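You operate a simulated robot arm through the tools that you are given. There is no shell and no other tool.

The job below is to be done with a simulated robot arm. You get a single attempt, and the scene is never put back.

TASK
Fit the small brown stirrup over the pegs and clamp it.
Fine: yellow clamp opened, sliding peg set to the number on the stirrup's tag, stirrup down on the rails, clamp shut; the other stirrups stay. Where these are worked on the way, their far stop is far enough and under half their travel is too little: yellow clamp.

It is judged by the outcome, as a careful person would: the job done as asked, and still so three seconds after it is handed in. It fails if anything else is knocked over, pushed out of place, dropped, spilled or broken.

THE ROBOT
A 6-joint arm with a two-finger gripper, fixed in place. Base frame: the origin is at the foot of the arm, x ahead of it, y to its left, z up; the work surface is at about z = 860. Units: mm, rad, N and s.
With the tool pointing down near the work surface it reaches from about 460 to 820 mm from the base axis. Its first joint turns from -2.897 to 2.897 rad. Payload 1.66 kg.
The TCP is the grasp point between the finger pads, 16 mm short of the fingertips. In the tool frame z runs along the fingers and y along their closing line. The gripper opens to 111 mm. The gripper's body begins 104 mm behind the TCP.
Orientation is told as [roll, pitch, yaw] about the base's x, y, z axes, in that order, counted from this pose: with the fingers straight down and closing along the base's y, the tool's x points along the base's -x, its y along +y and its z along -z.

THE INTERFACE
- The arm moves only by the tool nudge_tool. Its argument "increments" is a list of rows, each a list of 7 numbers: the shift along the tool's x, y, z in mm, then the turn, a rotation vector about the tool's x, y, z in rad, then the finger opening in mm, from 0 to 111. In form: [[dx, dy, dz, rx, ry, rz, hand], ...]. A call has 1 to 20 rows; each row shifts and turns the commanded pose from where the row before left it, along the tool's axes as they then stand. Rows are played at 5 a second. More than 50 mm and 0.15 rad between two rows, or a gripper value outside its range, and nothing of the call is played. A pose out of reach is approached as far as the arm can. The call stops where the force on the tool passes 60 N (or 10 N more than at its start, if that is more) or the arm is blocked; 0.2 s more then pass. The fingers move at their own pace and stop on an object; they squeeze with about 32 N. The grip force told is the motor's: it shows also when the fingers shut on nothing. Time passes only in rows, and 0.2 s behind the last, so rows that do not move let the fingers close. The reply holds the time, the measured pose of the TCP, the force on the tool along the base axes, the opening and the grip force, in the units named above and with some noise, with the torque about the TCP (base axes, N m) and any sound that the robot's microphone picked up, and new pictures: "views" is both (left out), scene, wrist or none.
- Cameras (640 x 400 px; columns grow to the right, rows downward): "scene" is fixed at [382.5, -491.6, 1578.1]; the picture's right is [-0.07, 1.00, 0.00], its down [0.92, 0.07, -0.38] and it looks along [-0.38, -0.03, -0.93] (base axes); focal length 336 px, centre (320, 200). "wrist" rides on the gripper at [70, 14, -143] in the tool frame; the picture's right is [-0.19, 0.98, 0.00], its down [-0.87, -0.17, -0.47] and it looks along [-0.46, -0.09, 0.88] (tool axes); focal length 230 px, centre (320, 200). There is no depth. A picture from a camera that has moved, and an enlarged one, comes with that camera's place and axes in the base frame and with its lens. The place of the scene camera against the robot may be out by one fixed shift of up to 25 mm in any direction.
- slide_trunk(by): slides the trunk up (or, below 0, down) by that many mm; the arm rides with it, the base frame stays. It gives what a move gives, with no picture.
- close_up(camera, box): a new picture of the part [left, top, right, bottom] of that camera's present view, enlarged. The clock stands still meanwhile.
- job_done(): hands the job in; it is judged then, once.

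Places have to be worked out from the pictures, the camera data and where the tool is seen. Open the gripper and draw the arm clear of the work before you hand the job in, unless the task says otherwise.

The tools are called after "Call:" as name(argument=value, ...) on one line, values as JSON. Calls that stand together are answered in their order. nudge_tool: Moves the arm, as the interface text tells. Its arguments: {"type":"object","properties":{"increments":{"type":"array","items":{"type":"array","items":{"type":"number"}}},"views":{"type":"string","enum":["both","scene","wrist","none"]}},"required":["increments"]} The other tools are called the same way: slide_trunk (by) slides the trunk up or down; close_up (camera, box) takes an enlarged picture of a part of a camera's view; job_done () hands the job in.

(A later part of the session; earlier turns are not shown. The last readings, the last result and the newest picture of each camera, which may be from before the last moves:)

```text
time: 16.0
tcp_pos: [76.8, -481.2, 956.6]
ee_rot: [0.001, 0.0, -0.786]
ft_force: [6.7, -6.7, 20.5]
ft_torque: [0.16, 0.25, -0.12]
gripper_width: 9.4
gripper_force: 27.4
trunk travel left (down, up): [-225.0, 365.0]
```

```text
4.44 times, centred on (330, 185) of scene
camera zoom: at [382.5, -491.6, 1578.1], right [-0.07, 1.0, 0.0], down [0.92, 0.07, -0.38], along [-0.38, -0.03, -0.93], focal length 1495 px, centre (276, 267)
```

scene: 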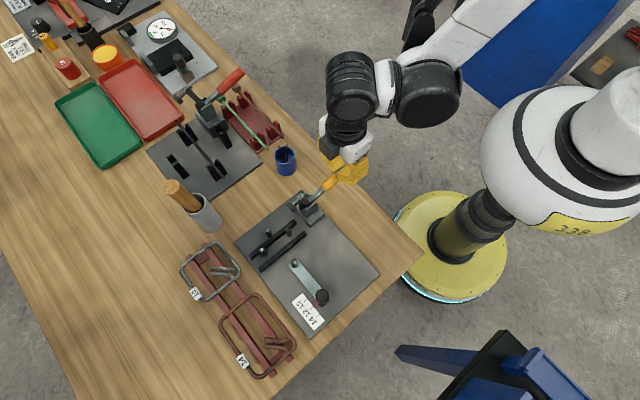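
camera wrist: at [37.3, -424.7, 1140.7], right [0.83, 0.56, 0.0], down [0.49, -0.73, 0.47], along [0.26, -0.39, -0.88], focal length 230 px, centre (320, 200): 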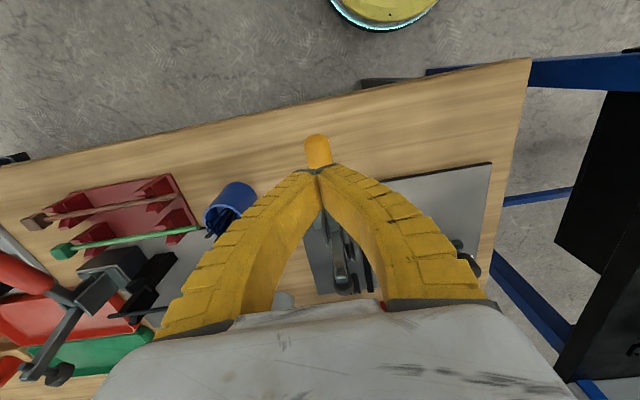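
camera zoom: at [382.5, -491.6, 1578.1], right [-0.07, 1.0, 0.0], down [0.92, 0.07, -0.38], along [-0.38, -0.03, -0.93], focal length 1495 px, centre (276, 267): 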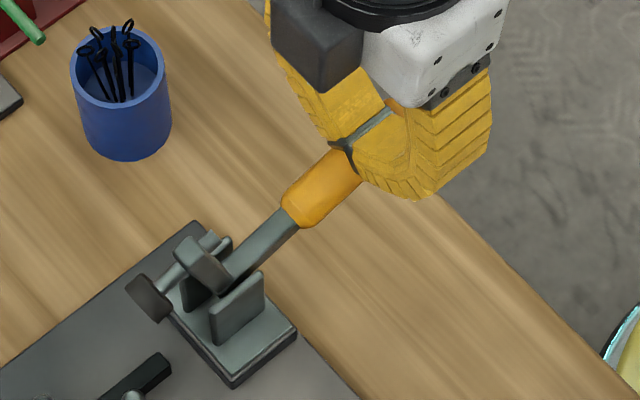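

The fingers just wedge apart over the handle and it doesn't budge: it's at its far stop with the clamp arm raised. I rise and go over the slide knob, estimated at (325,-499), top near z=924.

Call:
nudge_tool(increments=[[0, 0, -30, 0, 0, 0, 0], [0, 0, -30, 0, 0, 0, 20], [0, 0, -25, 0, 0, 0, 60], [-31.2, 27, 0, 0, 0, 0, 60], [-31.2, 27, 0, 0, 0, 0, 60], [-31.2, 27, 0, 0, 0, 0, 60], [-31.2, 27, 0, 0, 0, 0, 60], [-31.2, 27, 0, 0, 0, 0, 60], [-31.2, 27, 0, 0, 0, 0, 60], [0, 0, 30, 0, 0, 0, 60], [0, 0, 20, 0, 0, 0, 60], [0, 0, 0, 0, 0, 0, 60]], views="both")

Call:
close_up(camera="wrist", box=[250, 100, 410, 210])

Call:
close_up(camera="scene", box=[230, 160, 380, 260])

```text
time: 18.6
tcp_pos: [324.1, -497.6, 991.6]
ee_rot: [-0.001, 0.0, -0.784]
ft_force: [0.0, 0.1, -0.1]
ft_torque: [-0.01, 0.01, -0.02]
gripper_width: 62.1
gripper_force: 1.5
trunk travel left (down, up): [-225.0, 365.0]
camera wrist: at [284.8, -439.7, 1133.1], right [0.83, 0.56, 0.0], down [0.49, -0.73, 0.47], along [0.26, -0.39, -0.88], focal length 230 px, centre (320, 200)
```

scene: 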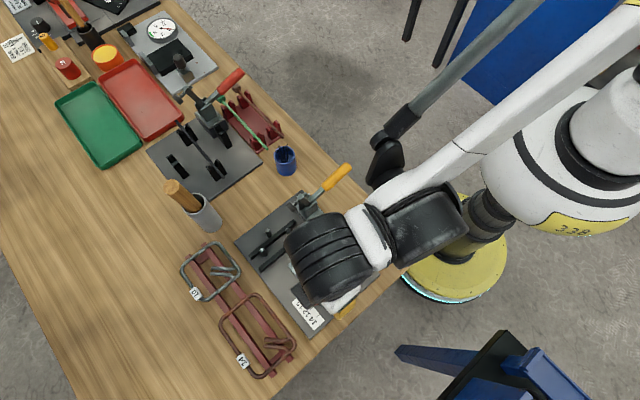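
wrist: 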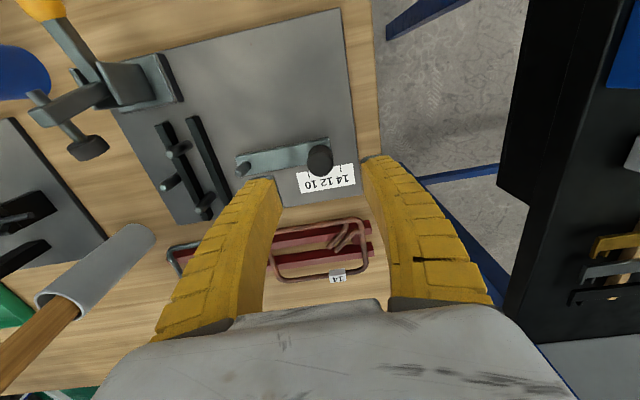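

```text
3.64 times, centred on (330, 155) of wrist
camera zoom: at [284.8, -439.7, 1133.1], right [0.83, 0.56, 0.0], down [0.49, -0.73, 0.47], along [0.26, -0.39, -0.88], focal length 837 px, centre (284, 364)
```

zoom: 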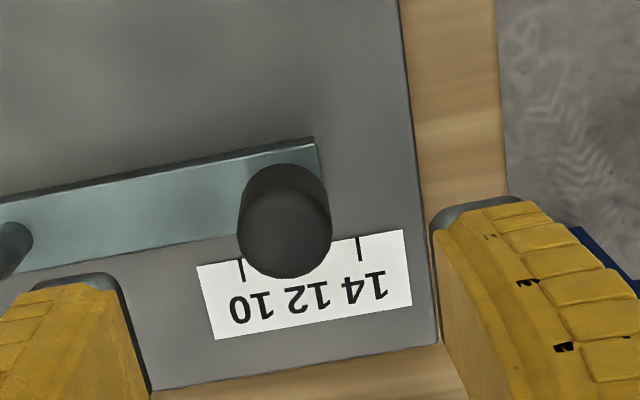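

```text
4.00 times, centred on (305, 210) of scene
camera zoom: at [382.5, -491.6, 1578.1], right [-0.07, 1.0, 0.0], down [0.92, 0.07, -0.38], along [-0.38, -0.03, -0.93], focal length 1345 px, centre (380, 160)
```

zoom: 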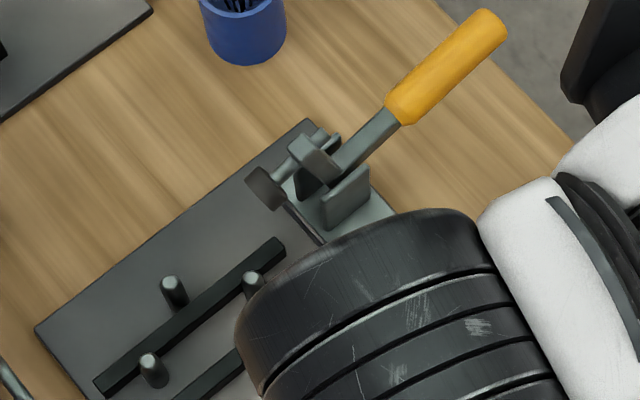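

The clamp is open with its pad lifted. The knob is almost under the TCP; I correct 2.5 mm in tool x and descend around it to z≈906.

Call:
nudge_tool(increments=[[-2.5, 0, 20, 0, 0, 0, 60], [0, 0, 25, 0, 0, 0, 60], [0, 0, 25, 0, 0, 0, 60], [0, 0, 16, 0, 0, 0, 60], [0, 0, 0, 0, 0, 0, 60]], views="both")

Call:
close_up(camera="wrist", box=[240, 120, 400, 230])

```text
time: 19.8
tcp_pos: [323.4, -501.3, 906.0]
ee_rot: [0.0, -0.001, -0.785]
ft_force: [-0.6, 0.0, -0.5]
ft_torque: [-0.01, 0.0, 0.03]
gripper_width: 62.1
gripper_force: 1.9
trunk travel left (down, up): [-225.0, 365.0]
camera wrist: at [284.1, -443.3, 1048.3], right [0.83, 0.56, 0.0], down [0.49, -0.73, 0.47], along [0.26, -0.39, -0.88], focal length 230 px, centre (320, 200)
```

scene: 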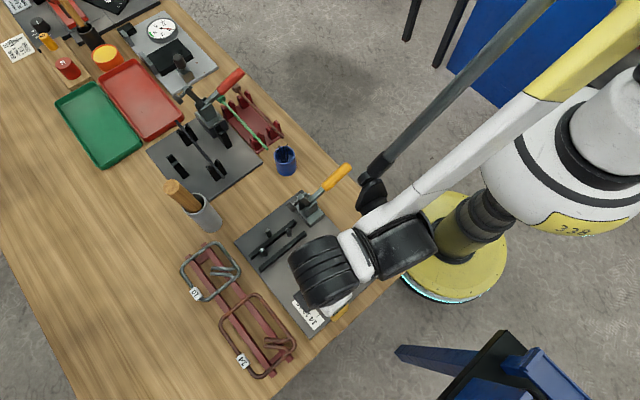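
wrist: 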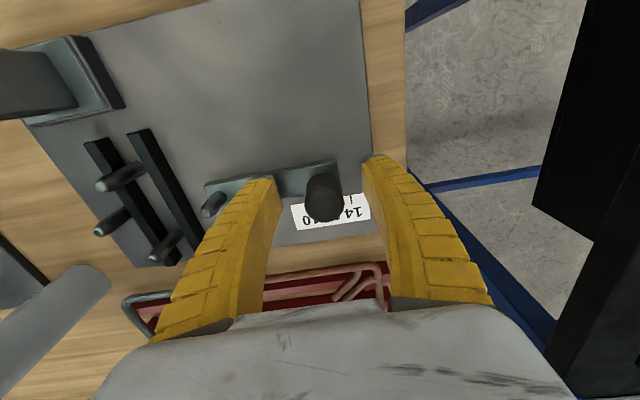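

```text
3.64 times, centred on (320, 175) of wrist
camera zoom: at [284.1, -443.3, 1048.3], right [0.83, 0.56, 0.0], down [0.49, -0.73, 0.47], along [0.26, -0.39, -0.88], focal length 837 px, centre (320, 291)
```

zoom: 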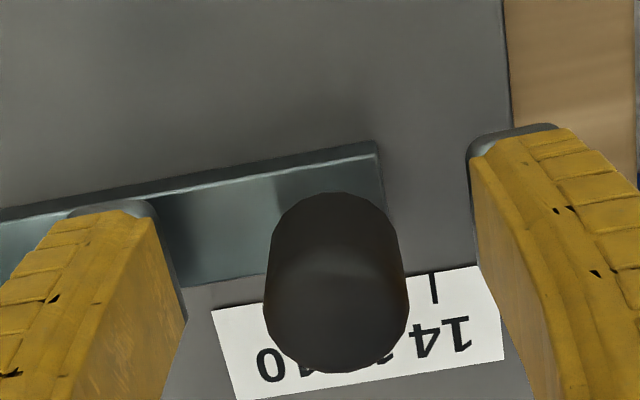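

The knob is ~2.6 mm toward tool +y; I centre and close on it.

Call:
nudge_tool(increments=[[-1.3, 2.6, 0, 0, 0, 0, 60], [0, 0, 0, 0, 0, 0, 30], [0, 0, 0, 0, 0, 0, 10], [0, 0, 0, 0, 0, 0, 10]], views="wrist")

Call:
close_up(camera="wrist", box=[240, 120, 400, 230])

```text
time: 20.8
tcp_pos: [326.5, -499.8, 906.3]
ee_rot: [0.001, 0.001, -0.784]
ft_force: [0.2, -0.1, -0.8]
ft_torque: [0.04, 0.01, 0.03]
gripper_width: 21.2
gripper_force: 34.2
trunk travel left (down, up): [-225.0, 365.0]
camera wrist: at [286.8, -442.5, 1048.4], right [0.83, 0.56, 0.0], down [0.49, -0.73, 0.47], along [0.26, -0.39, -0.88], focal length 230 px, centre (320, 200)
```

wrist: 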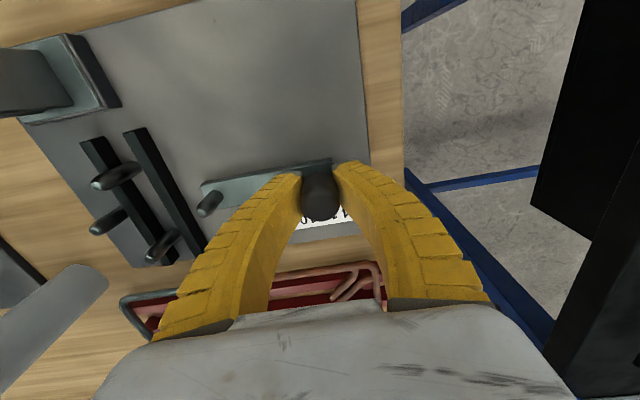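

```text
3.64 times, centred on (320, 175) of wrist
camera zoom: at [286.8, -442.5, 1048.4], right [0.83, 0.56, 0.0], down [0.49, -0.73, 0.47], along [0.26, -0.39, -0.88], focal length 837 px, centre (320, 291)
```

zoom: 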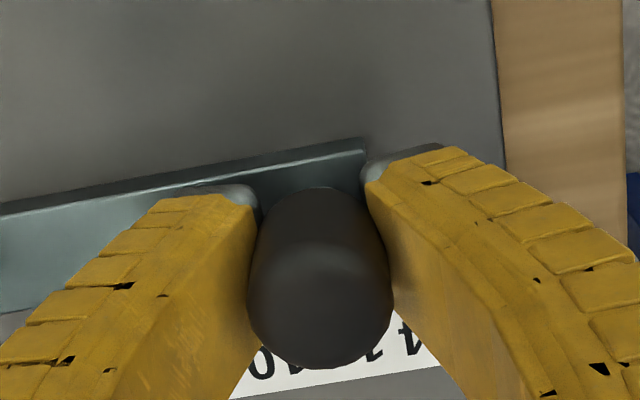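

Gripped the knob cleanly. Ticks are 20 mm apart (12 → 14), so I slide it +20 mm along tool y.

Call:
nudge_tool(increments=[[0, 4, 0, 0, 0, 0, 10], [0, 4, 0, 0, 0, 0, 10], [0, 4, 0, 0, 0, 0, 10], [0, 4, 0, 0, 0, 0, 10], [0, 4, 0, 0, 0, 0, 10], [0, 0, 0, 0, 0, 0, 10]], views="both")

Call:
close_up(camera="wrist", box=[240, 120, 400, 230])

Call:
close_up(camera="scene", box=[280, 280, 350, 330])

```text
time: 22.2
tcp_pos: [341.4, -487.0, 904.0]
ee_rot: [-0.001, -0.001, -0.786]
ft_force: [4.7, -8.9, 18.9]
ft_torque: [-0.02, 0.03, -0.03]
gripper_width: 21.0
gripper_force: 34.2
trunk travel left (down, up): [-225.0, 365.0]
camera wrist: at [301.1, -427.8, 1047.3], right [0.83, 0.56, 0.0], down [0.49, -0.73, 0.47], along [0.26, -0.39, -0.88], focal length 230 px, centre (320, 200)
```

scene: 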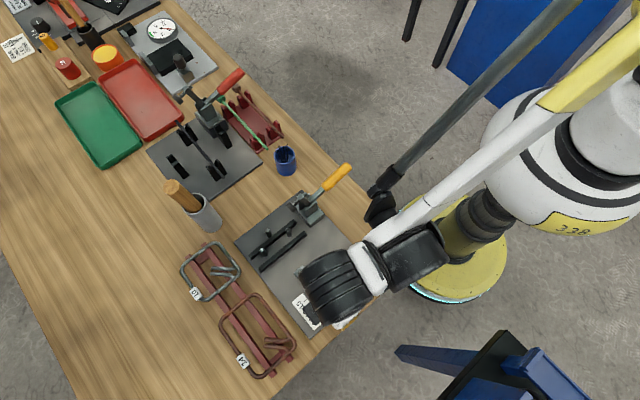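
wrist: 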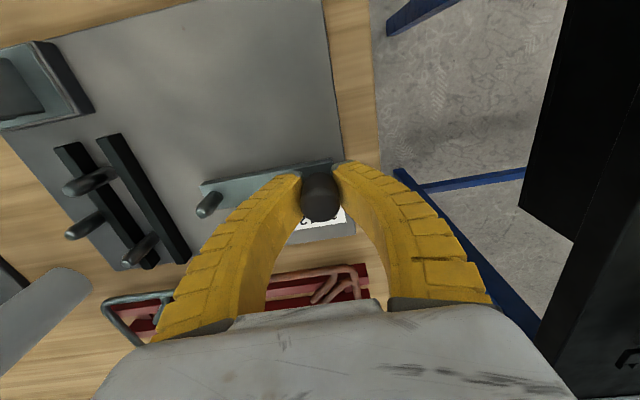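

```text
3.64 times, centred on (320, 175) of wrist
camera zoom: at [301.1, -427.8, 1047.3], right [0.83, 0.56, 0.0], down [0.49, -0.73, 0.47], along [0.26, -0.39, -0.88], focal length 837 px, centre (320, 291)
```

zoom: 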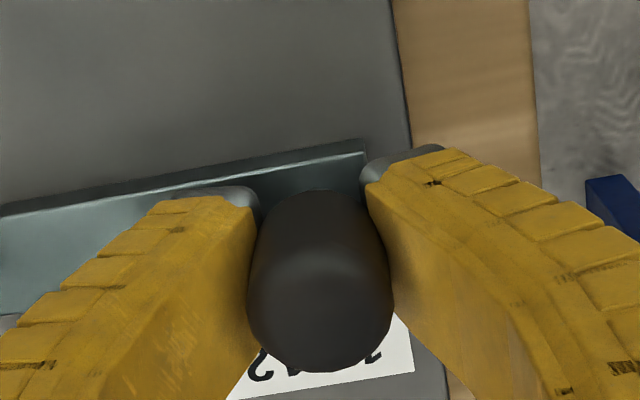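

```text
8.00 times, centred on (315, 305) of scene
camera zoom: at [382.5, -491.6, 1578.1], right [-0.07, 1.0, 0.0], down [0.92, 0.07, -0.38], along [-0.38, -0.03, -0.93], focal length 2690 px, centre (360, -640)
```

zoom: 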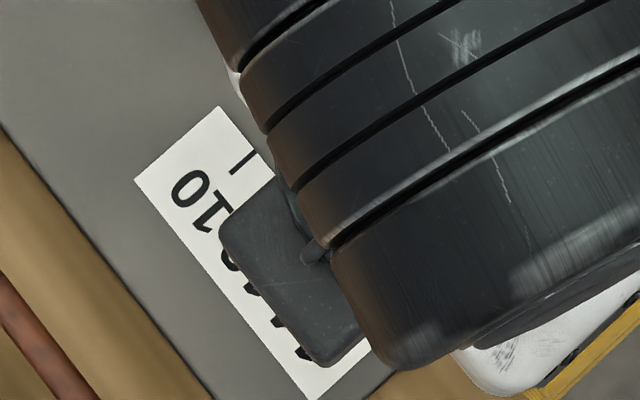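

Moved about 19.6 mm. I release, rise straight up and check the pointer against the 14 tick.

Call:
nudge_tool(increments=[[0, 0, 0, 0, 0, 0, 40], [0, 0, 0, 0, 0, 0, 60], [0, 0, -30, 0, 0, 0, 60], [0, 0, -40, 0, 0, 0, 60], [30, 0, -20, 0, 0, 0, 60], [30, 0, 0, 0, 0, 0, 60], [0, 0, 0, 0, 0, 0, 60]], views="both")

Call:
close_up(camera="wrist", box=[270, 150, 400, 240])

Call:
close_up(camera="scene", box=[270, 240, 350, 330])

```text
time: 23.8
tcp_pos: [300.3, -444.5, 995.4]
ee_rot: [0.0, 0.0, -0.785]
ft_force: [-0.9, -0.2, -0.5]
ft_torque: [0.0, 0.02, 0.04]
gripper_width: 62.1
gripper_force: 1.1
trunk travel left (down, up): [-225.0, 365.0]
camera wrist: at [260.3, -386.6, 1137.6], right [0.83, 0.56, 0.0], down [0.49, -0.73, 0.47], along [0.26, -0.39, -0.88], focal length 230 px, centre (320, 200)
```

scene: 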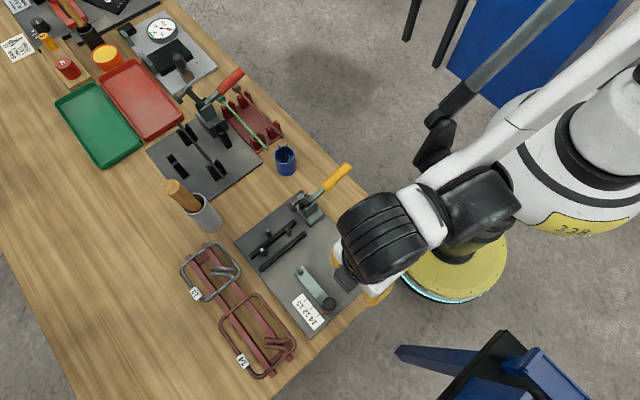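
wrist: 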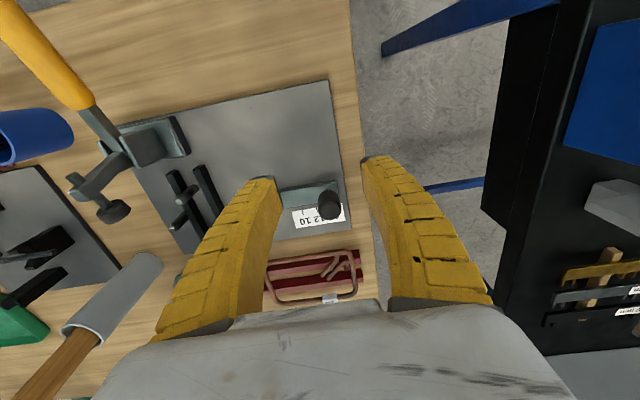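

```text
4.44 times, centred on (335, 195) of wrist
camera zoom: at [260.3, -386.6, 1137.6], right [0.83, 0.56, 0.0], down [0.49, -0.73, 0.47], along [0.26, -0.39, -0.88], focal length 1022 px, centre (253, 222)
```

zoom: 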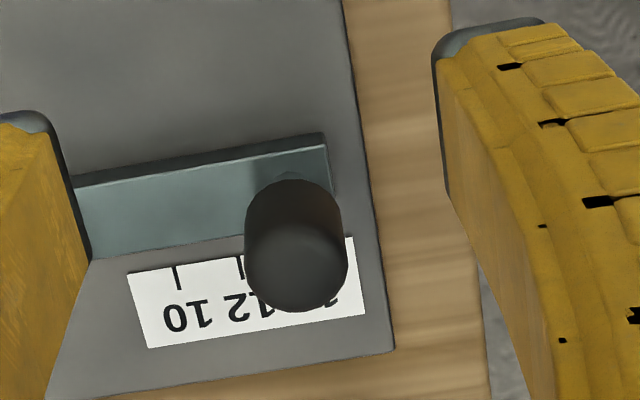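

```text
4.44 times, centred on (310, 285) of scene
camera zoom: at [382.5, -491.6, 1578.1], right [-0.07, 1.0, 0.0], down [0.92, 0.07, -0.38], along [-0.38, -0.03, -0.93], focal length 1495 px, centre (364, -178)
```

zoom: 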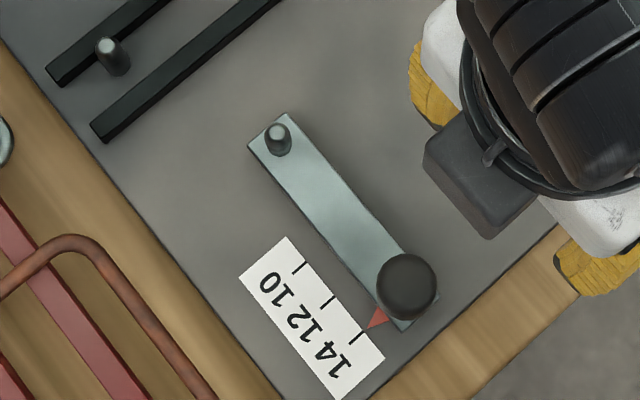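

Let me zoom further on the pointer and the 14 tick.

Call:
close_up(camera="scene", box=[330, 300, 350, 330])

Call:
close_up(camera="scene", box=[300, 295, 336, 325])

```text
13.33 times, centred on (340, 315) of scene
camera zoom: at [382.5, -491.6, 1578.1], right [-0.07, 1.0, 0.0], down [0.92, 0.07, -0.38], along [-0.38, -0.03, -0.93], focal length 4484 px, centre (53, -1333)
```

zoom: 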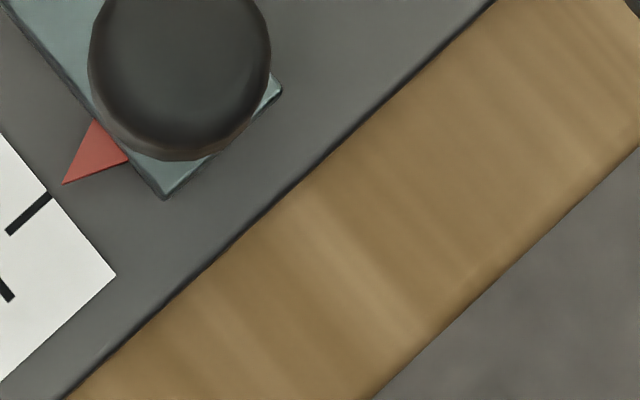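

```text
13.33 times, centred on (318, 310) of scene
camera zoom: at [382.5, -491.6, 1578.1], right [-0.07, 1.0, 0.0], down [0.92, 0.07, -0.38], along [-0.38, -0.03, -0.93], focal length 4484 px, centre (347, -1267)
```

zoom: 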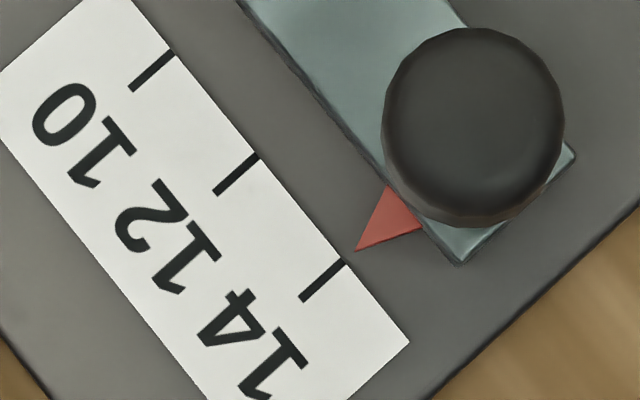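

The pointer tip lies exactly on the extension of the 14 tick. Now I turn the tool so the fingers close across the stirrup's width (yaw about +0.73) and move over the brown stirrup to measure it.

Call:
nudge_tool(increments=[[0, 0, -10, 0, 0, -0.1375, 111], [0, 0, -10, 0, 0, -0.1375, 111], [0, 0, 0, 0, 0, -0.1375, 111], [0, 0, 0, 0, 0, -0.1375, 111], [0, 0, 0, 0, 0, -0.1375, 111], [0, 0, 0, 0, 0, -0.1375, 111], [0, 0, 0, 0, 0, -0.1375, 111], [0, 0, 0, 0, 0, -0.1375, 111], [0, 0, 0, 0, 0, -0.1375, 111], [0, 0, 0, 0, 0, -0.1375, 111], [0, 0, 0, 0, 0, -0.1375, 111], [9.8, -39.5, 0, 0, 0, 0, 111], [9.8, -39.5, 0, 0, 0, 0, 111], [9.8, -39.5, 0, 0, 0, 0, 111], [9.8, -39.5, 0, 0, 0, 0, 111], [9.8, -39.5, 0, 0, 0, 0, 111], [0, 0, 0, 0, 0, 0, 111]], views="both")

Call:
close_up(camera="wrist", box=[220, 60, 420, 200])

```text
time: 27.4
tcp_pos: [394.8, -624.3, 1015.1]
ee_rot: [0.0, -0.001, 0.725]
ft_force: [0.3, -0.4, -0.6]
ft_torque: [0.02, 0.01, -0.01]
gripper_width: 111.0
gripper_force: 0.0
trunk travel left (down, up): [-225.0, 365.0]
camera wrist: at [334.2, -661.6, 1156.8], right [-0.51, 0.86, 0.0], down [0.76, 0.45, 0.47], along [0.41, 0.24, -0.88], focal length 230 px, centre (320, 200)
```

scene: 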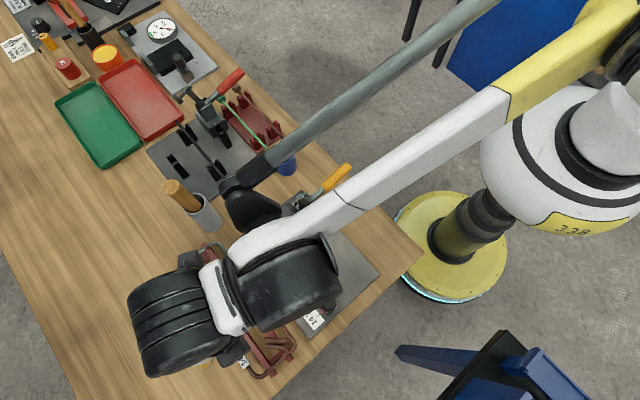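
wrist: 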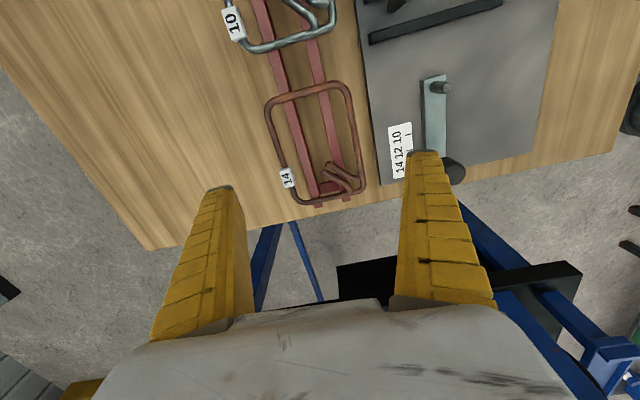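

```text
2.86 times, centred on (320, 130) of wrist
camera zoom: at [334.2, -661.6, 1156.8], right [-0.51, 0.86, 0.0], down [0.76, 0.45, 0.47], along [0.41, 0.24, -0.88], focal length 657 px, centre (320, 400)
```

zoom: 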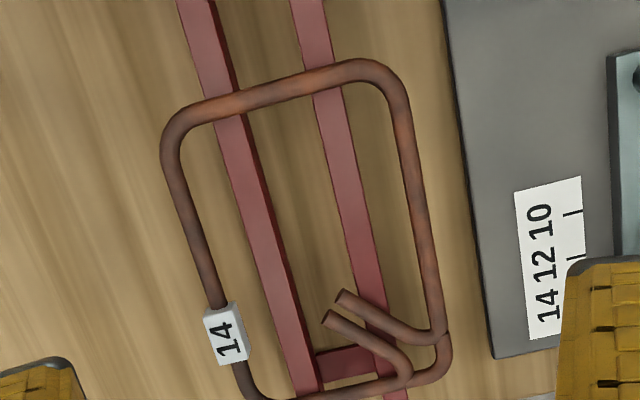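

I can now see the brown stirrup well: wire at z≈885, aligned with the fixture (45°), centre at about (u=181, w=267) in plate coordinates, 132 × 93 mm, tag 20 mm off centre. I plan to grip across its width from outside at the tag's position; I align above it first.

Call:
nudge_tool(increments=[[0, 0, 0, 0, 0, -0.06, 111], [-13.1, -3.5, 25, 0, 0, 0, 111], [-13.1, -3.6, 30, 0, 0, 0, 111], [0, 0, 0, 0, 0, 0, 111]], views="both")

Call:
close_up(camera="wrist", box=[210, 40, 430, 200])

Call:
close_up(camera="wrist", box=[180, 120, 460, 250])

```text
time: 28.4
tcp_pos: [418.0, -611.5, 961.3]
ee_rot: [0.0, -0.001, 0.788]
ft_force: [1.1, -0.1, 0.4]
ft_torque: [0.01, 0.0, 0.01]
gripper_width: 110.7
gripper_force: 0.1
trunk travel left (down, up): [-225.0, 365.0]
camera wrist: at [359.3, -651.8, 1103.0], right [-0.56, 0.83, 0.0], down [0.73, 0.49, 0.47], along [0.39, 0.26, -0.88], focal length 230 px, centre (320, 200)
```

scene: 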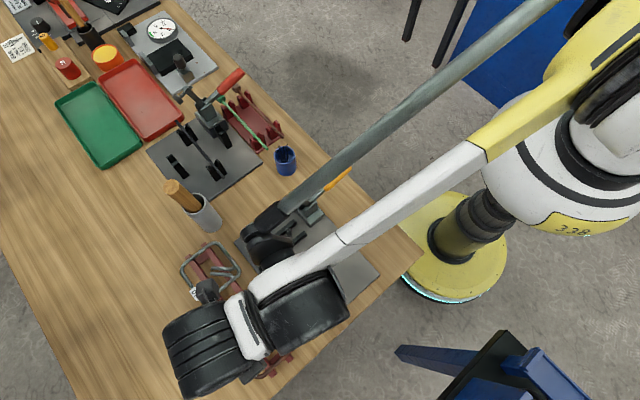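
wrist: 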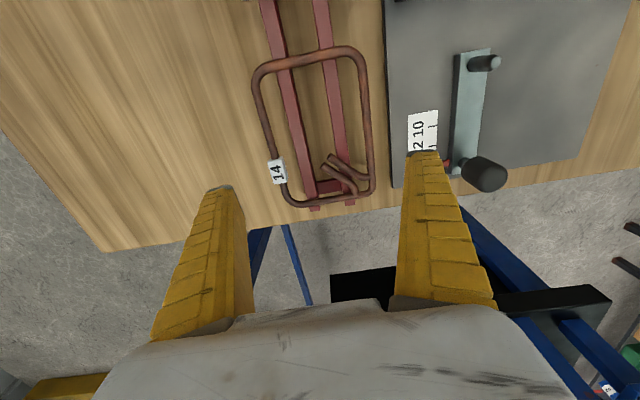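

```text
2.50 times, centred on (320, 120) of wrist
camera zoom: at [359.3, -651.8, 1103.0], right [-0.56, 0.83, 0.0], down [0.73, 0.49, 0.47], along [0.39, 0.26, -0.88], focal length 575 px, centre (320, 400)
```

zoom: 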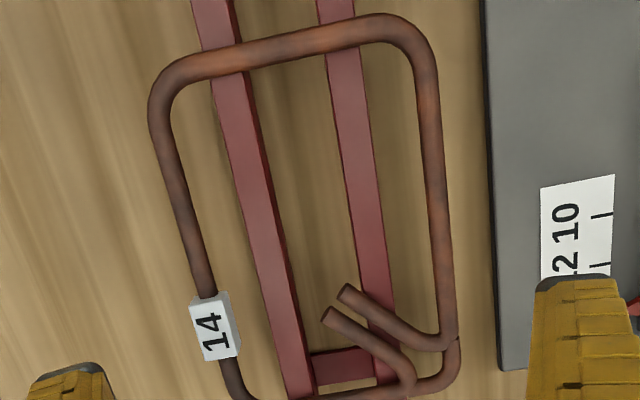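

```text
2.29 times, centred on (320, 185) of wrist
camera zoom: at [359.3, -651.8, 1103.0], right [-0.56, 0.83, 0.0], down [0.73, 0.49, 0.47], along [0.39, 0.26, -0.88], focal length 526 px, centre (320, 234)
```

zoom: 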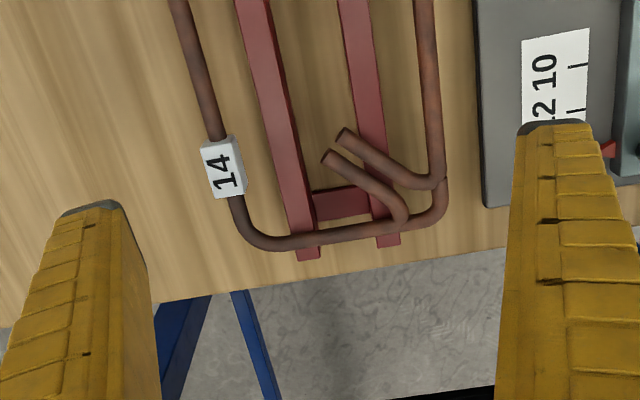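

Stirrup is centred within ~1 mm of the finger centre and aligned within 1°. I correct slightly and descend so that the wire sits a few mm below the TCP, then look before closing.

Call:
nudge_tool(increments=[[0, 1, 20, 0, 0, -0.01, 111], [0, 0, 20, 0, 0, 0, 111], [0, 0, 20, 0, 0, 0, 111], [0, 0, 12, 0, 0, 0, 111], [0, 0, 0, 0, 0, 0, 111]], views="wrist")

Call:
close_up(camera="wrist", box=[180, 130, 460, 300])

```text
time: 29.6
tcp_pos: [417.9, -610.3, 888.0]
ee_rot: [-0.001, -0.001, 0.798]
ft_force: [0.1, -0.6, -0.8]
ft_torque: [0.0, 0.0, 0.05]
gripper_width: 111.0
gripper_force: 0.0
trunk travel left (down, up): [-225.0, 365.0]
camera wrist: at [359.1, -650.7, 1030.1], right [-0.57, 0.82, 0.0], down [0.72, 0.5, 0.47], along [0.39, 0.27, -0.88], focal length 230 px, centre (320, 200)
```

wrist: 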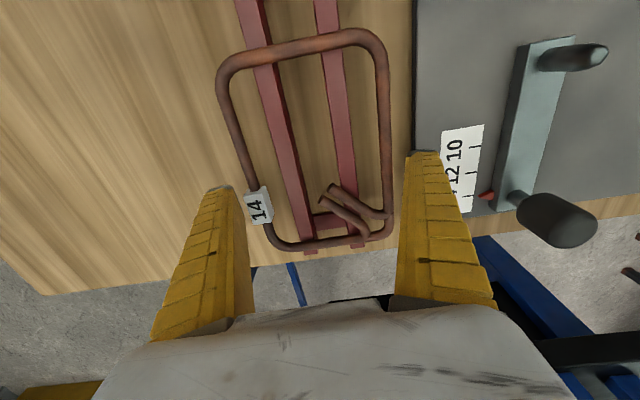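

```text
2.29 times, centred on (320, 215) of wrist
camera zoom: at [359.1, -650.7, 1030.1], right [-0.57, 0.82, 0.0], down [0.72, 0.5, 0.47], along [0.39, 0.27, -0.88], focal length 526 px, centre (320, 166)
```

zoom: 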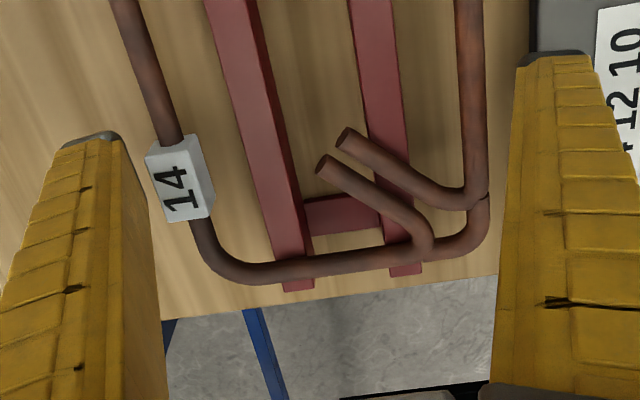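

The fingers straddle the stirrup evenly. I close on it.

Call:
nudge_tool(increments=[[0, 0, 0, 0, 0, 0, 104], [0, 0, 0, 0, 0, 0, 95], [0, 0, 0, 0, 0, 0, 85], [0, 0, 0, 0, 0, 0, 85]], views="wrist")

Call:
close_up(camera="wrist", box=[180, 130, 460, 300])

```text
time: 30.6
tcp_pos: [417.7, -610.1, 888.2]
ee_rot: [0.0, 0.0, 0.798]
ft_force: [-0.5, -0.7, 3.7]
ft_torque: [0.17, 0.05, -0.05]
gripper_width: 98.8
gripper_force: 32.0
trunk travel left (down, up): [-225.0, 365.0]
camera wrist: at [358.9, -650.5, 1030.6], right [-0.57, 0.82, 0.0], down [0.72, 0.5, 0.47], along [0.39, 0.27, -0.88], focal length 230 px, centre (320, 200)
```

wrist: 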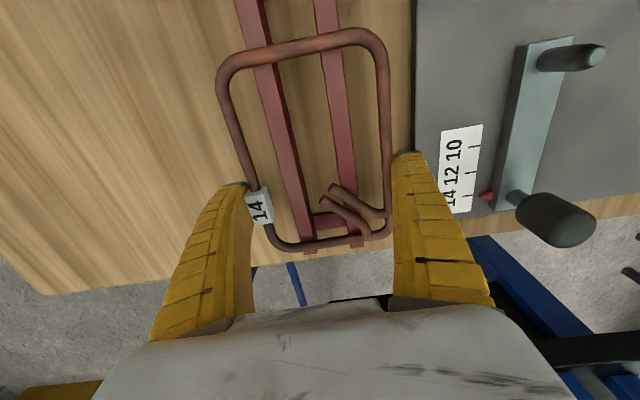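

```text
2.29 times, centred on (320, 215) of wrist
camera zoom: at [358.9, -650.5, 1030.6], right [-0.57, 0.82, 0.0], down [0.72, 0.5, 0.47], along [0.39, 0.27, -0.88], focal length 526 px, centre (320, 166)
```

zoom: 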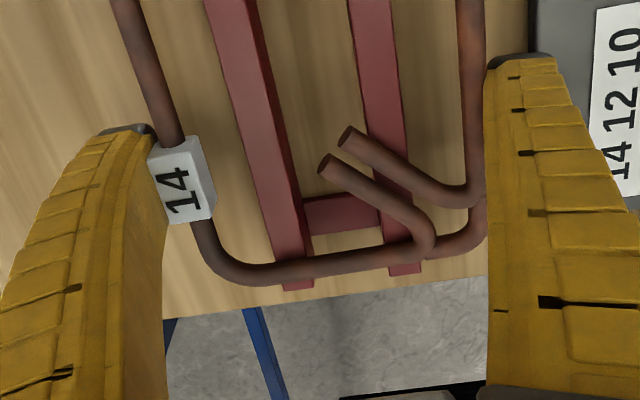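

Gripped at 98.8 mm. I lift slowly and check that the stirrup comes along level.

Call:
nudge_tool(increments=[[0, 0, -4, 0, 0, 0, 85], [0, 0, -8, 0, 0, 0, 85], [0, 0, -15, 0, 0, 0, 85], [0, 0, -20, 0, 0, 0, 85], [0, 0, 0, 0, 0, 0, 85]], views="both")

Call:
close_up(camera="wrist", box=[180, 0, 460, 180])

Call:
close_up(camera="scene", box=[160, 220, 330, 390])

```text
time: 31.8
tcp_pos: [417.0, -609.0, 935.2]
ee_rot: [0.0, 0.001, 0.798]
ft_force: [0.8, -0.2, 0.2]
ft_torque: [-0.02, -0.02, -0.02]
gripper_width: 85.9
gripper_force: 1.0
trunk travel left (down, up): [-225.0, 365.0]
camera wrist: at [357.7, -649.8, 1076.4], right [-0.57, 0.82, 0.0], down [0.72, 0.5, 0.47], along [0.39, 0.27, -0.88], focal length 230 px, centre (320, 200)
```

scene: 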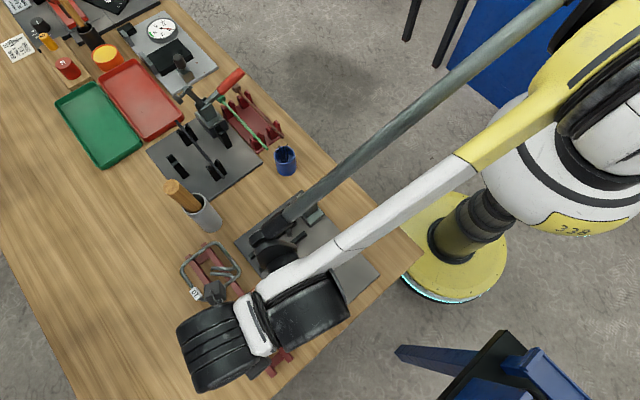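
wrist: 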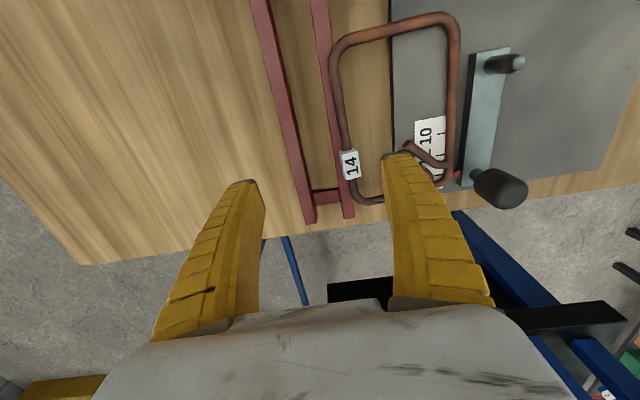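

```text
2.22 times, centred on (320, 90) of wrist
camera zoom: at [357.7, -649.8, 1076.4], right [-0.57, 0.82, 0.0], down [0.72, 0.5, 0.47], along [0.39, 0.27, -0.88], focal length 511 px, centre (320, 444)
```

zoom: 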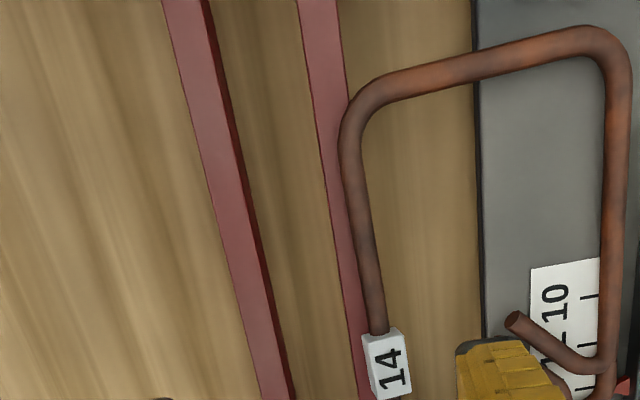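

```text
2.35 times, centred on (245, 305) of scene
camera zoom: at [382.5, -491.6, 1578.1], right [-0.07, 1.0, 0.0], down [0.92, 0.07, -0.38], along [-0.38, -0.03, -0.93], focal length 791 px, centre (496, -47)
```

zoom: 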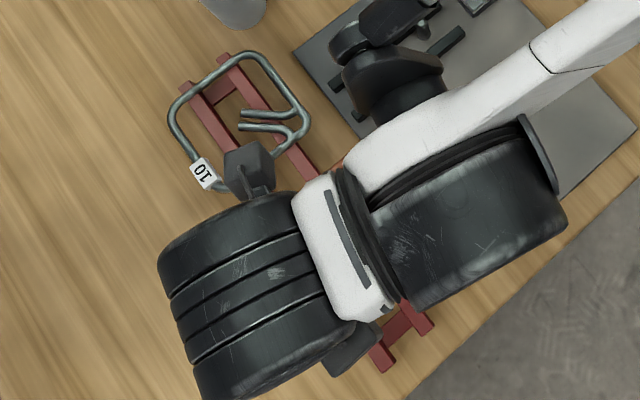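

The stirrup slipped out of the grip and has shifted sideways toward the fixture plate. I rise straight up and look at how it lies.

Call:
nudge_tool(increments=[[0, 0, -30, 0, 0, 0, 85], [0, 0, -30, 0, 0, 0, 85], [20, 0, -20, 0, 0, 0, 85], [30, 20, 0, 0, 0, 0, 85], [30, 20, 0, 0, 0, 0, 85], [0, 0, 0, 0, 0, 0, 85]], views="both")

Call:
close_up(camera="wrist", box=[240, 60, 440, 220])

```text
time: 33.2
tcp_pos: [333.3, -638.5, 1016.9]
ee_rot: [-0.001, -0.001, 0.796]
ft_force: [-1.0, 0.8, -0.5]
ft_torque: [-0.03, 0.03, 0.0]
gripper_width: 86.2
gripper_force: 1.1
trunk travel left (down, up): [-225.0, 365.0]
camera wrist: at [274.9, -680.4, 1158.4], right [-0.57, 0.82, 0.0], down [0.72, 0.5, 0.47], along [0.39, 0.27, -0.88], focal length 230 px, centre (320, 200)
```

scene: 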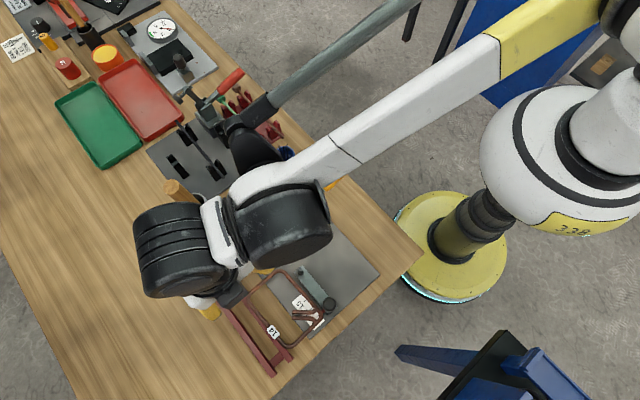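
wrist: 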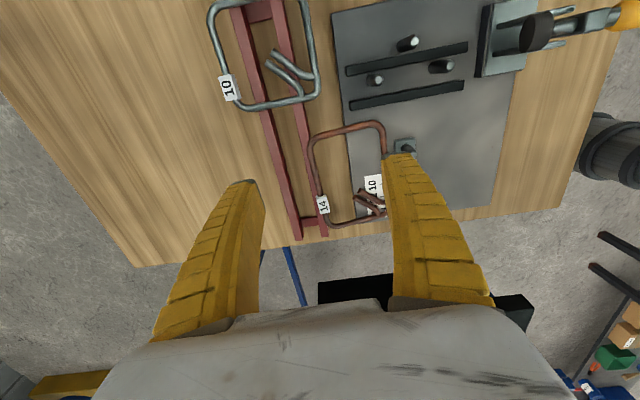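

```text
2.50 times, centred on (340, 140) of wrist
camera zoom: at [274.9, -680.4, 1158.4], right [-0.57, 0.82, 0.0], down [0.72, 0.5, 0.47], along [0.39, 0.27, -0.88], focal length 575 px, centre (270, 350)
```

zoom: 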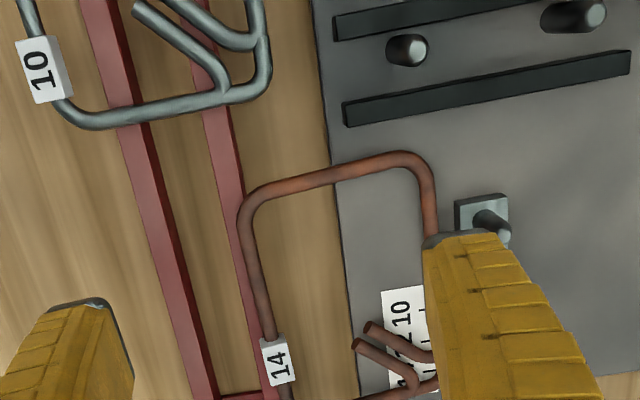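

Call:
close_up(camera="scene", box=[230, 255, 350, 385])

Call:
close_up(camera="scene", box=[275, 260, 345, 330])

```text
3.08 times, centred on (290, 320) of scene
camera zoom: at [382.5, -491.6, 1578.1], right [-0.07, 1.0, 0.0], down [0.92, 0.07, -0.38], along [-0.38, -0.03, -0.93], focal length 1035 px, centre (412, -169)
```

zoom: 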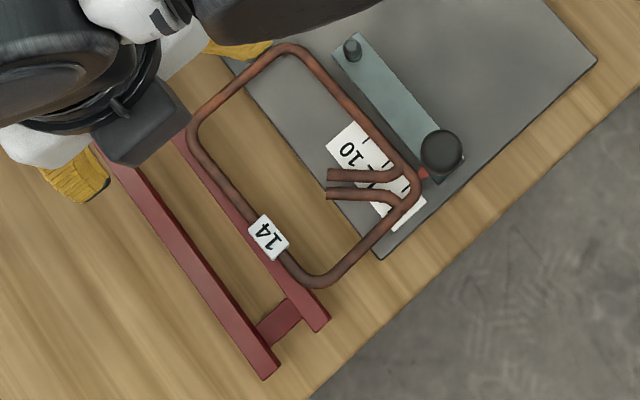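

```text
5.71 times, centred on (310, 295) of scene
camera zoom: at [382.5, -491.6, 1578.1], right [-0.07, 1.0, 0.0], down [0.92, 0.07, -0.38], along [-0.38, -0.03, -0.93], focal length 1922 px, centre (377, -343)
```

zoom: 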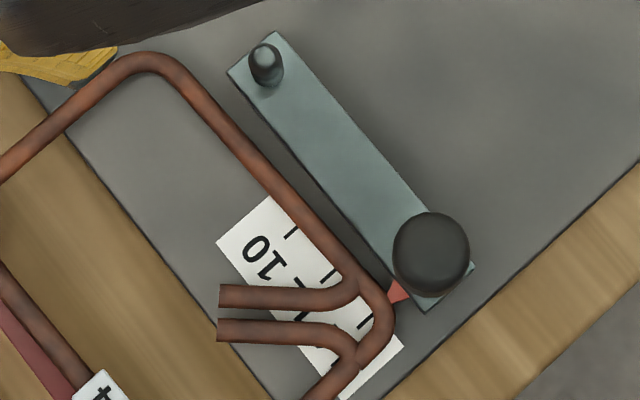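

The stirrup now lies with its tag side on the rack's inner rail and its other side down on the plate beside the slide. The wide grip is unreliable with these flexing fingers; pinching the tag block (flat faces, free space around it at the fixture) should hold better. I move over the tag to measure.

Call:
nudge_tool(increments=[[-26, -4, 0, 0, 0, 0.011, 85], [-26, -4, 0, 0, 0, 0, 60], [-26, -4, 0, 0, 0, 0, 45], [0, 0, 30, 0, 0, 0, 45], [0, 0, 20, 0, 0, 0, 45], [0, 0, 0, 0, 0, 0, 45]], views="both")

Call:
close_up(camera="wrist", box=[270, 120, 370, 220])

Call:
close_up(camera="wrist", box=[230, 0, 450, 160])

```text
time: 34.6
tcp_pos: [396.9, -590.5, 964.7]
ee_rot: [0.001, -0.001, 0.784]
ft_force: [0.1, 0.7, 0.7]
ft_torque: [-0.03, -0.04, -0.03]
gripper_width: 47.8
gripper_force: 1.6
trunk travel left (down, up): [-225.0, 365.0]
camera wrist: at [338.2, -631.5, 1106.7], right [-0.56, 0.83, 0.0], down [0.73, 0.49, 0.47], along [0.39, 0.26, -0.88], focal length 230 px, centre (320, 200)
```

scene: 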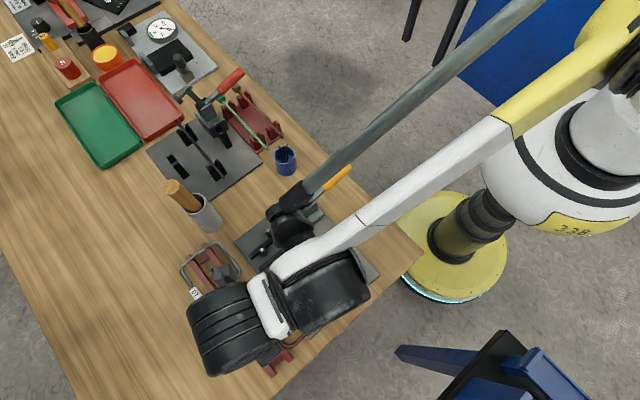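
wrist: 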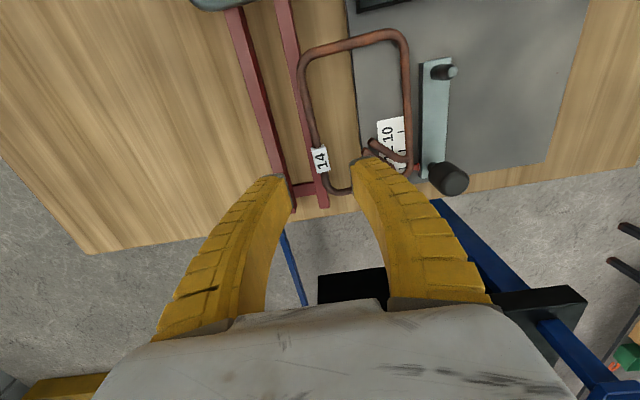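

```text
4.00 times, centred on (320, 170) of wrist
camera zoom: at [338.2, -631.5, 1106.7], right [-0.56, 0.83, 0.0], down [0.73, 0.49, 0.47], along [0.39, 0.26, -0.88], focal length 920 px, centre (320, 320)
```

zoom: 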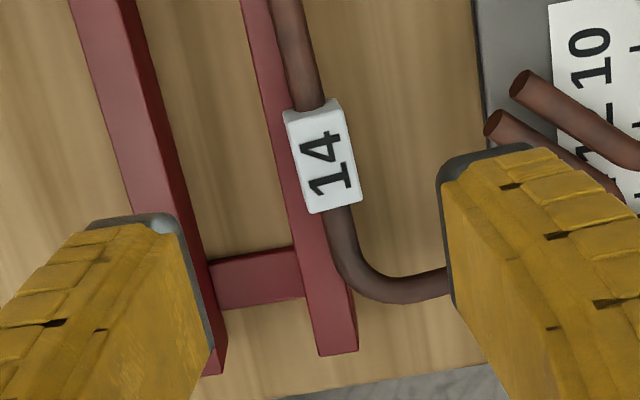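

```text
2.50 times, centred on (340, 80) of wrist
camera zoom: at [338.2, -631.5, 1106.7], right [-0.56, 0.83, 0.0], down [0.73, 0.49, 0.47], along [0.39, 0.26, -0.88], focal length 575 px, centre (270, 500)
```

zoom: 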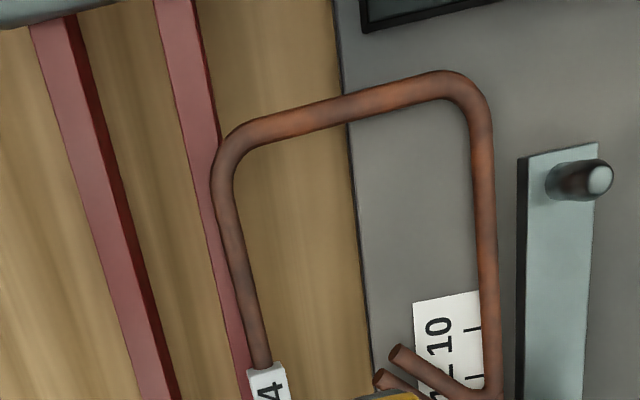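

Tag is centred under the TCP (about 26 × 14 mm). I lower further with the fingers open around it to judge its height from the parallax.

Call:
nudge_tool(increments=[[0, 0.5, 20, 0, 0, -0.02, 45], [0, 0, 20, 0, 0, 0, 45], [0, 0, 18, 0, 0, 0, 45], [0, 0, 0, 0, 0, 0, 45]], views="wrist")

Call:
close_up(camera="wrist", box=[270, 150, 370, 250])

Call:
close_up(camera="wrist", box=[230, 0, 450, 160])

```text
time: 35.6
tcp_pos: [396.3, -590.4, 906.5]
ee_rot: [0.0, -0.001, 0.807]
ft_force: [-0.4, 0.0, -0.1]
ft_torque: [0.03, -0.01, 0.01]
gripper_width: 47.3
gripper_force: 2.0
trunk travel left (down, up): [-225.0, 365.0]
camera wrist: at [338.1, -632.0, 1049.3], right [-0.58, 0.82, 0.0], down [0.72, 0.51, 0.47], along [0.39, 0.27, -0.88], focal length 230 px, centre (320, 200)
```

wrist: 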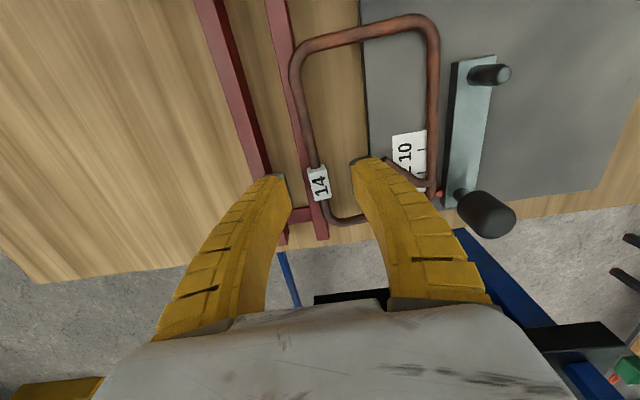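

```text
4.00 times, centred on (320, 200) of wrist
camera zoom: at [338.1, -632.0, 1049.3], right [-0.58, 0.82, 0.0], down [0.72, 0.51, 0.47], along [0.39, 0.27, -0.88], focal length 920 px, centre (320, 200)
```

zoom: 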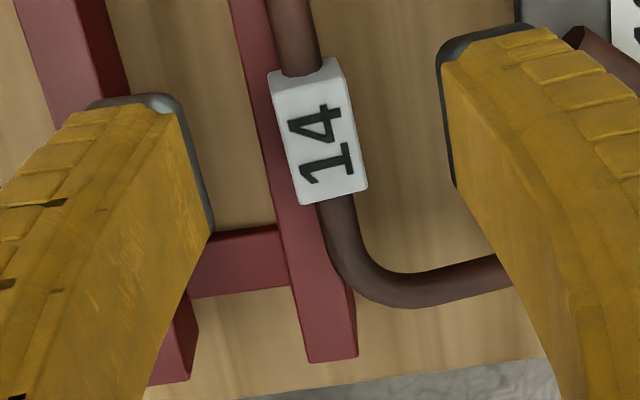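

```text
2.50 times, centred on (340, 80) of wrist
camera zoom: at [338.1, -632.0, 1049.3], right [-0.58, 0.82, 0.0], down [0.72, 0.51, 0.47], along [0.39, 0.27, -0.88], focal length 575 px, centre (270, 500)
```

zoom: 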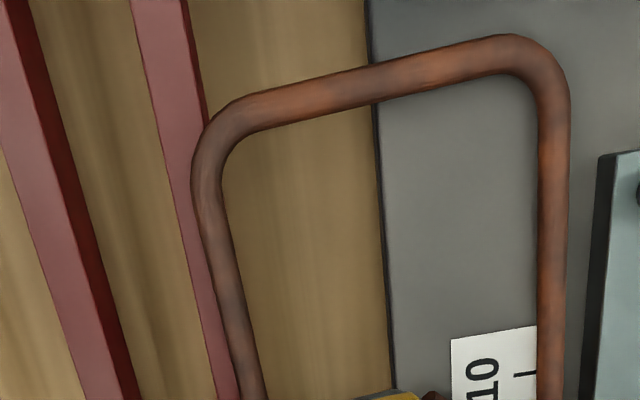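

Tag top seems to be around z≈884 and the rack rail top near 877. I go down until the tips are just above the rail (TCP ≈ 895) and pinch the tag.

Call:
nudge_tool(increments=[[-2, 0, 6, 0, 0, 0, 45], [0, 0, 5, 0, 0, 0, 45], [0, 0, 0, 0, 0, 0, 45]], views="wrist")

Call:
close_up(camera="wrist", box=[270, 150, 370, 250])

```text
time: 36.4
tcp_pos: [397.8, -589.0, 896.3]
ee_rot: [0.001, 0.0, 0.804]
ft_force: [0.1, -0.1, 0.0]
ft_torque: [-0.02, 0.03, 0.0]
gripper_width: 47.2
gripper_force: 1.8
trunk travel left (down, up): [-225.0, 365.0]
camera wrist: at [339.4, -630.1, 1038.5], right [-0.58, 0.82, 0.0], down [0.72, 0.51, 0.47], along [0.39, 0.27, -0.88], focal length 230 px, centre (320, 200)
```

wrist: 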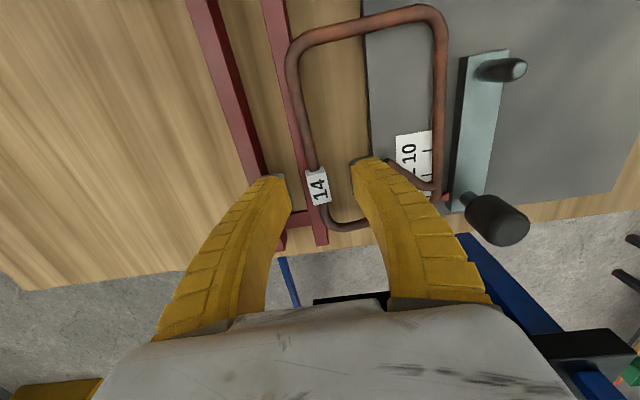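

```text
4.00 times, centred on (320, 200) of wrist
camera zoom: at [339.4, -630.1, 1038.5], right [-0.58, 0.82, 0.0], down [0.72, 0.51, 0.47], along [0.39, 0.27, -0.88], focal length 920 px, centre (320, 200)
```

zoom: 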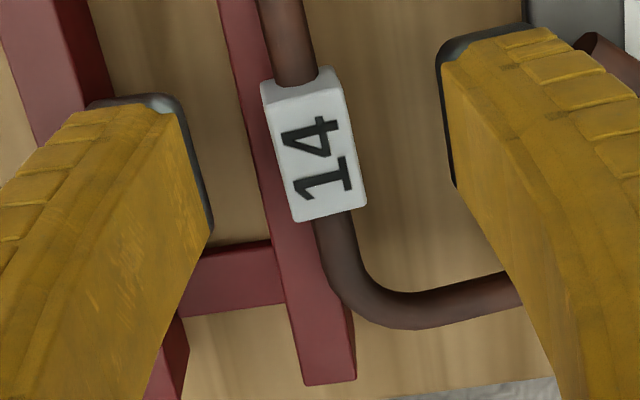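

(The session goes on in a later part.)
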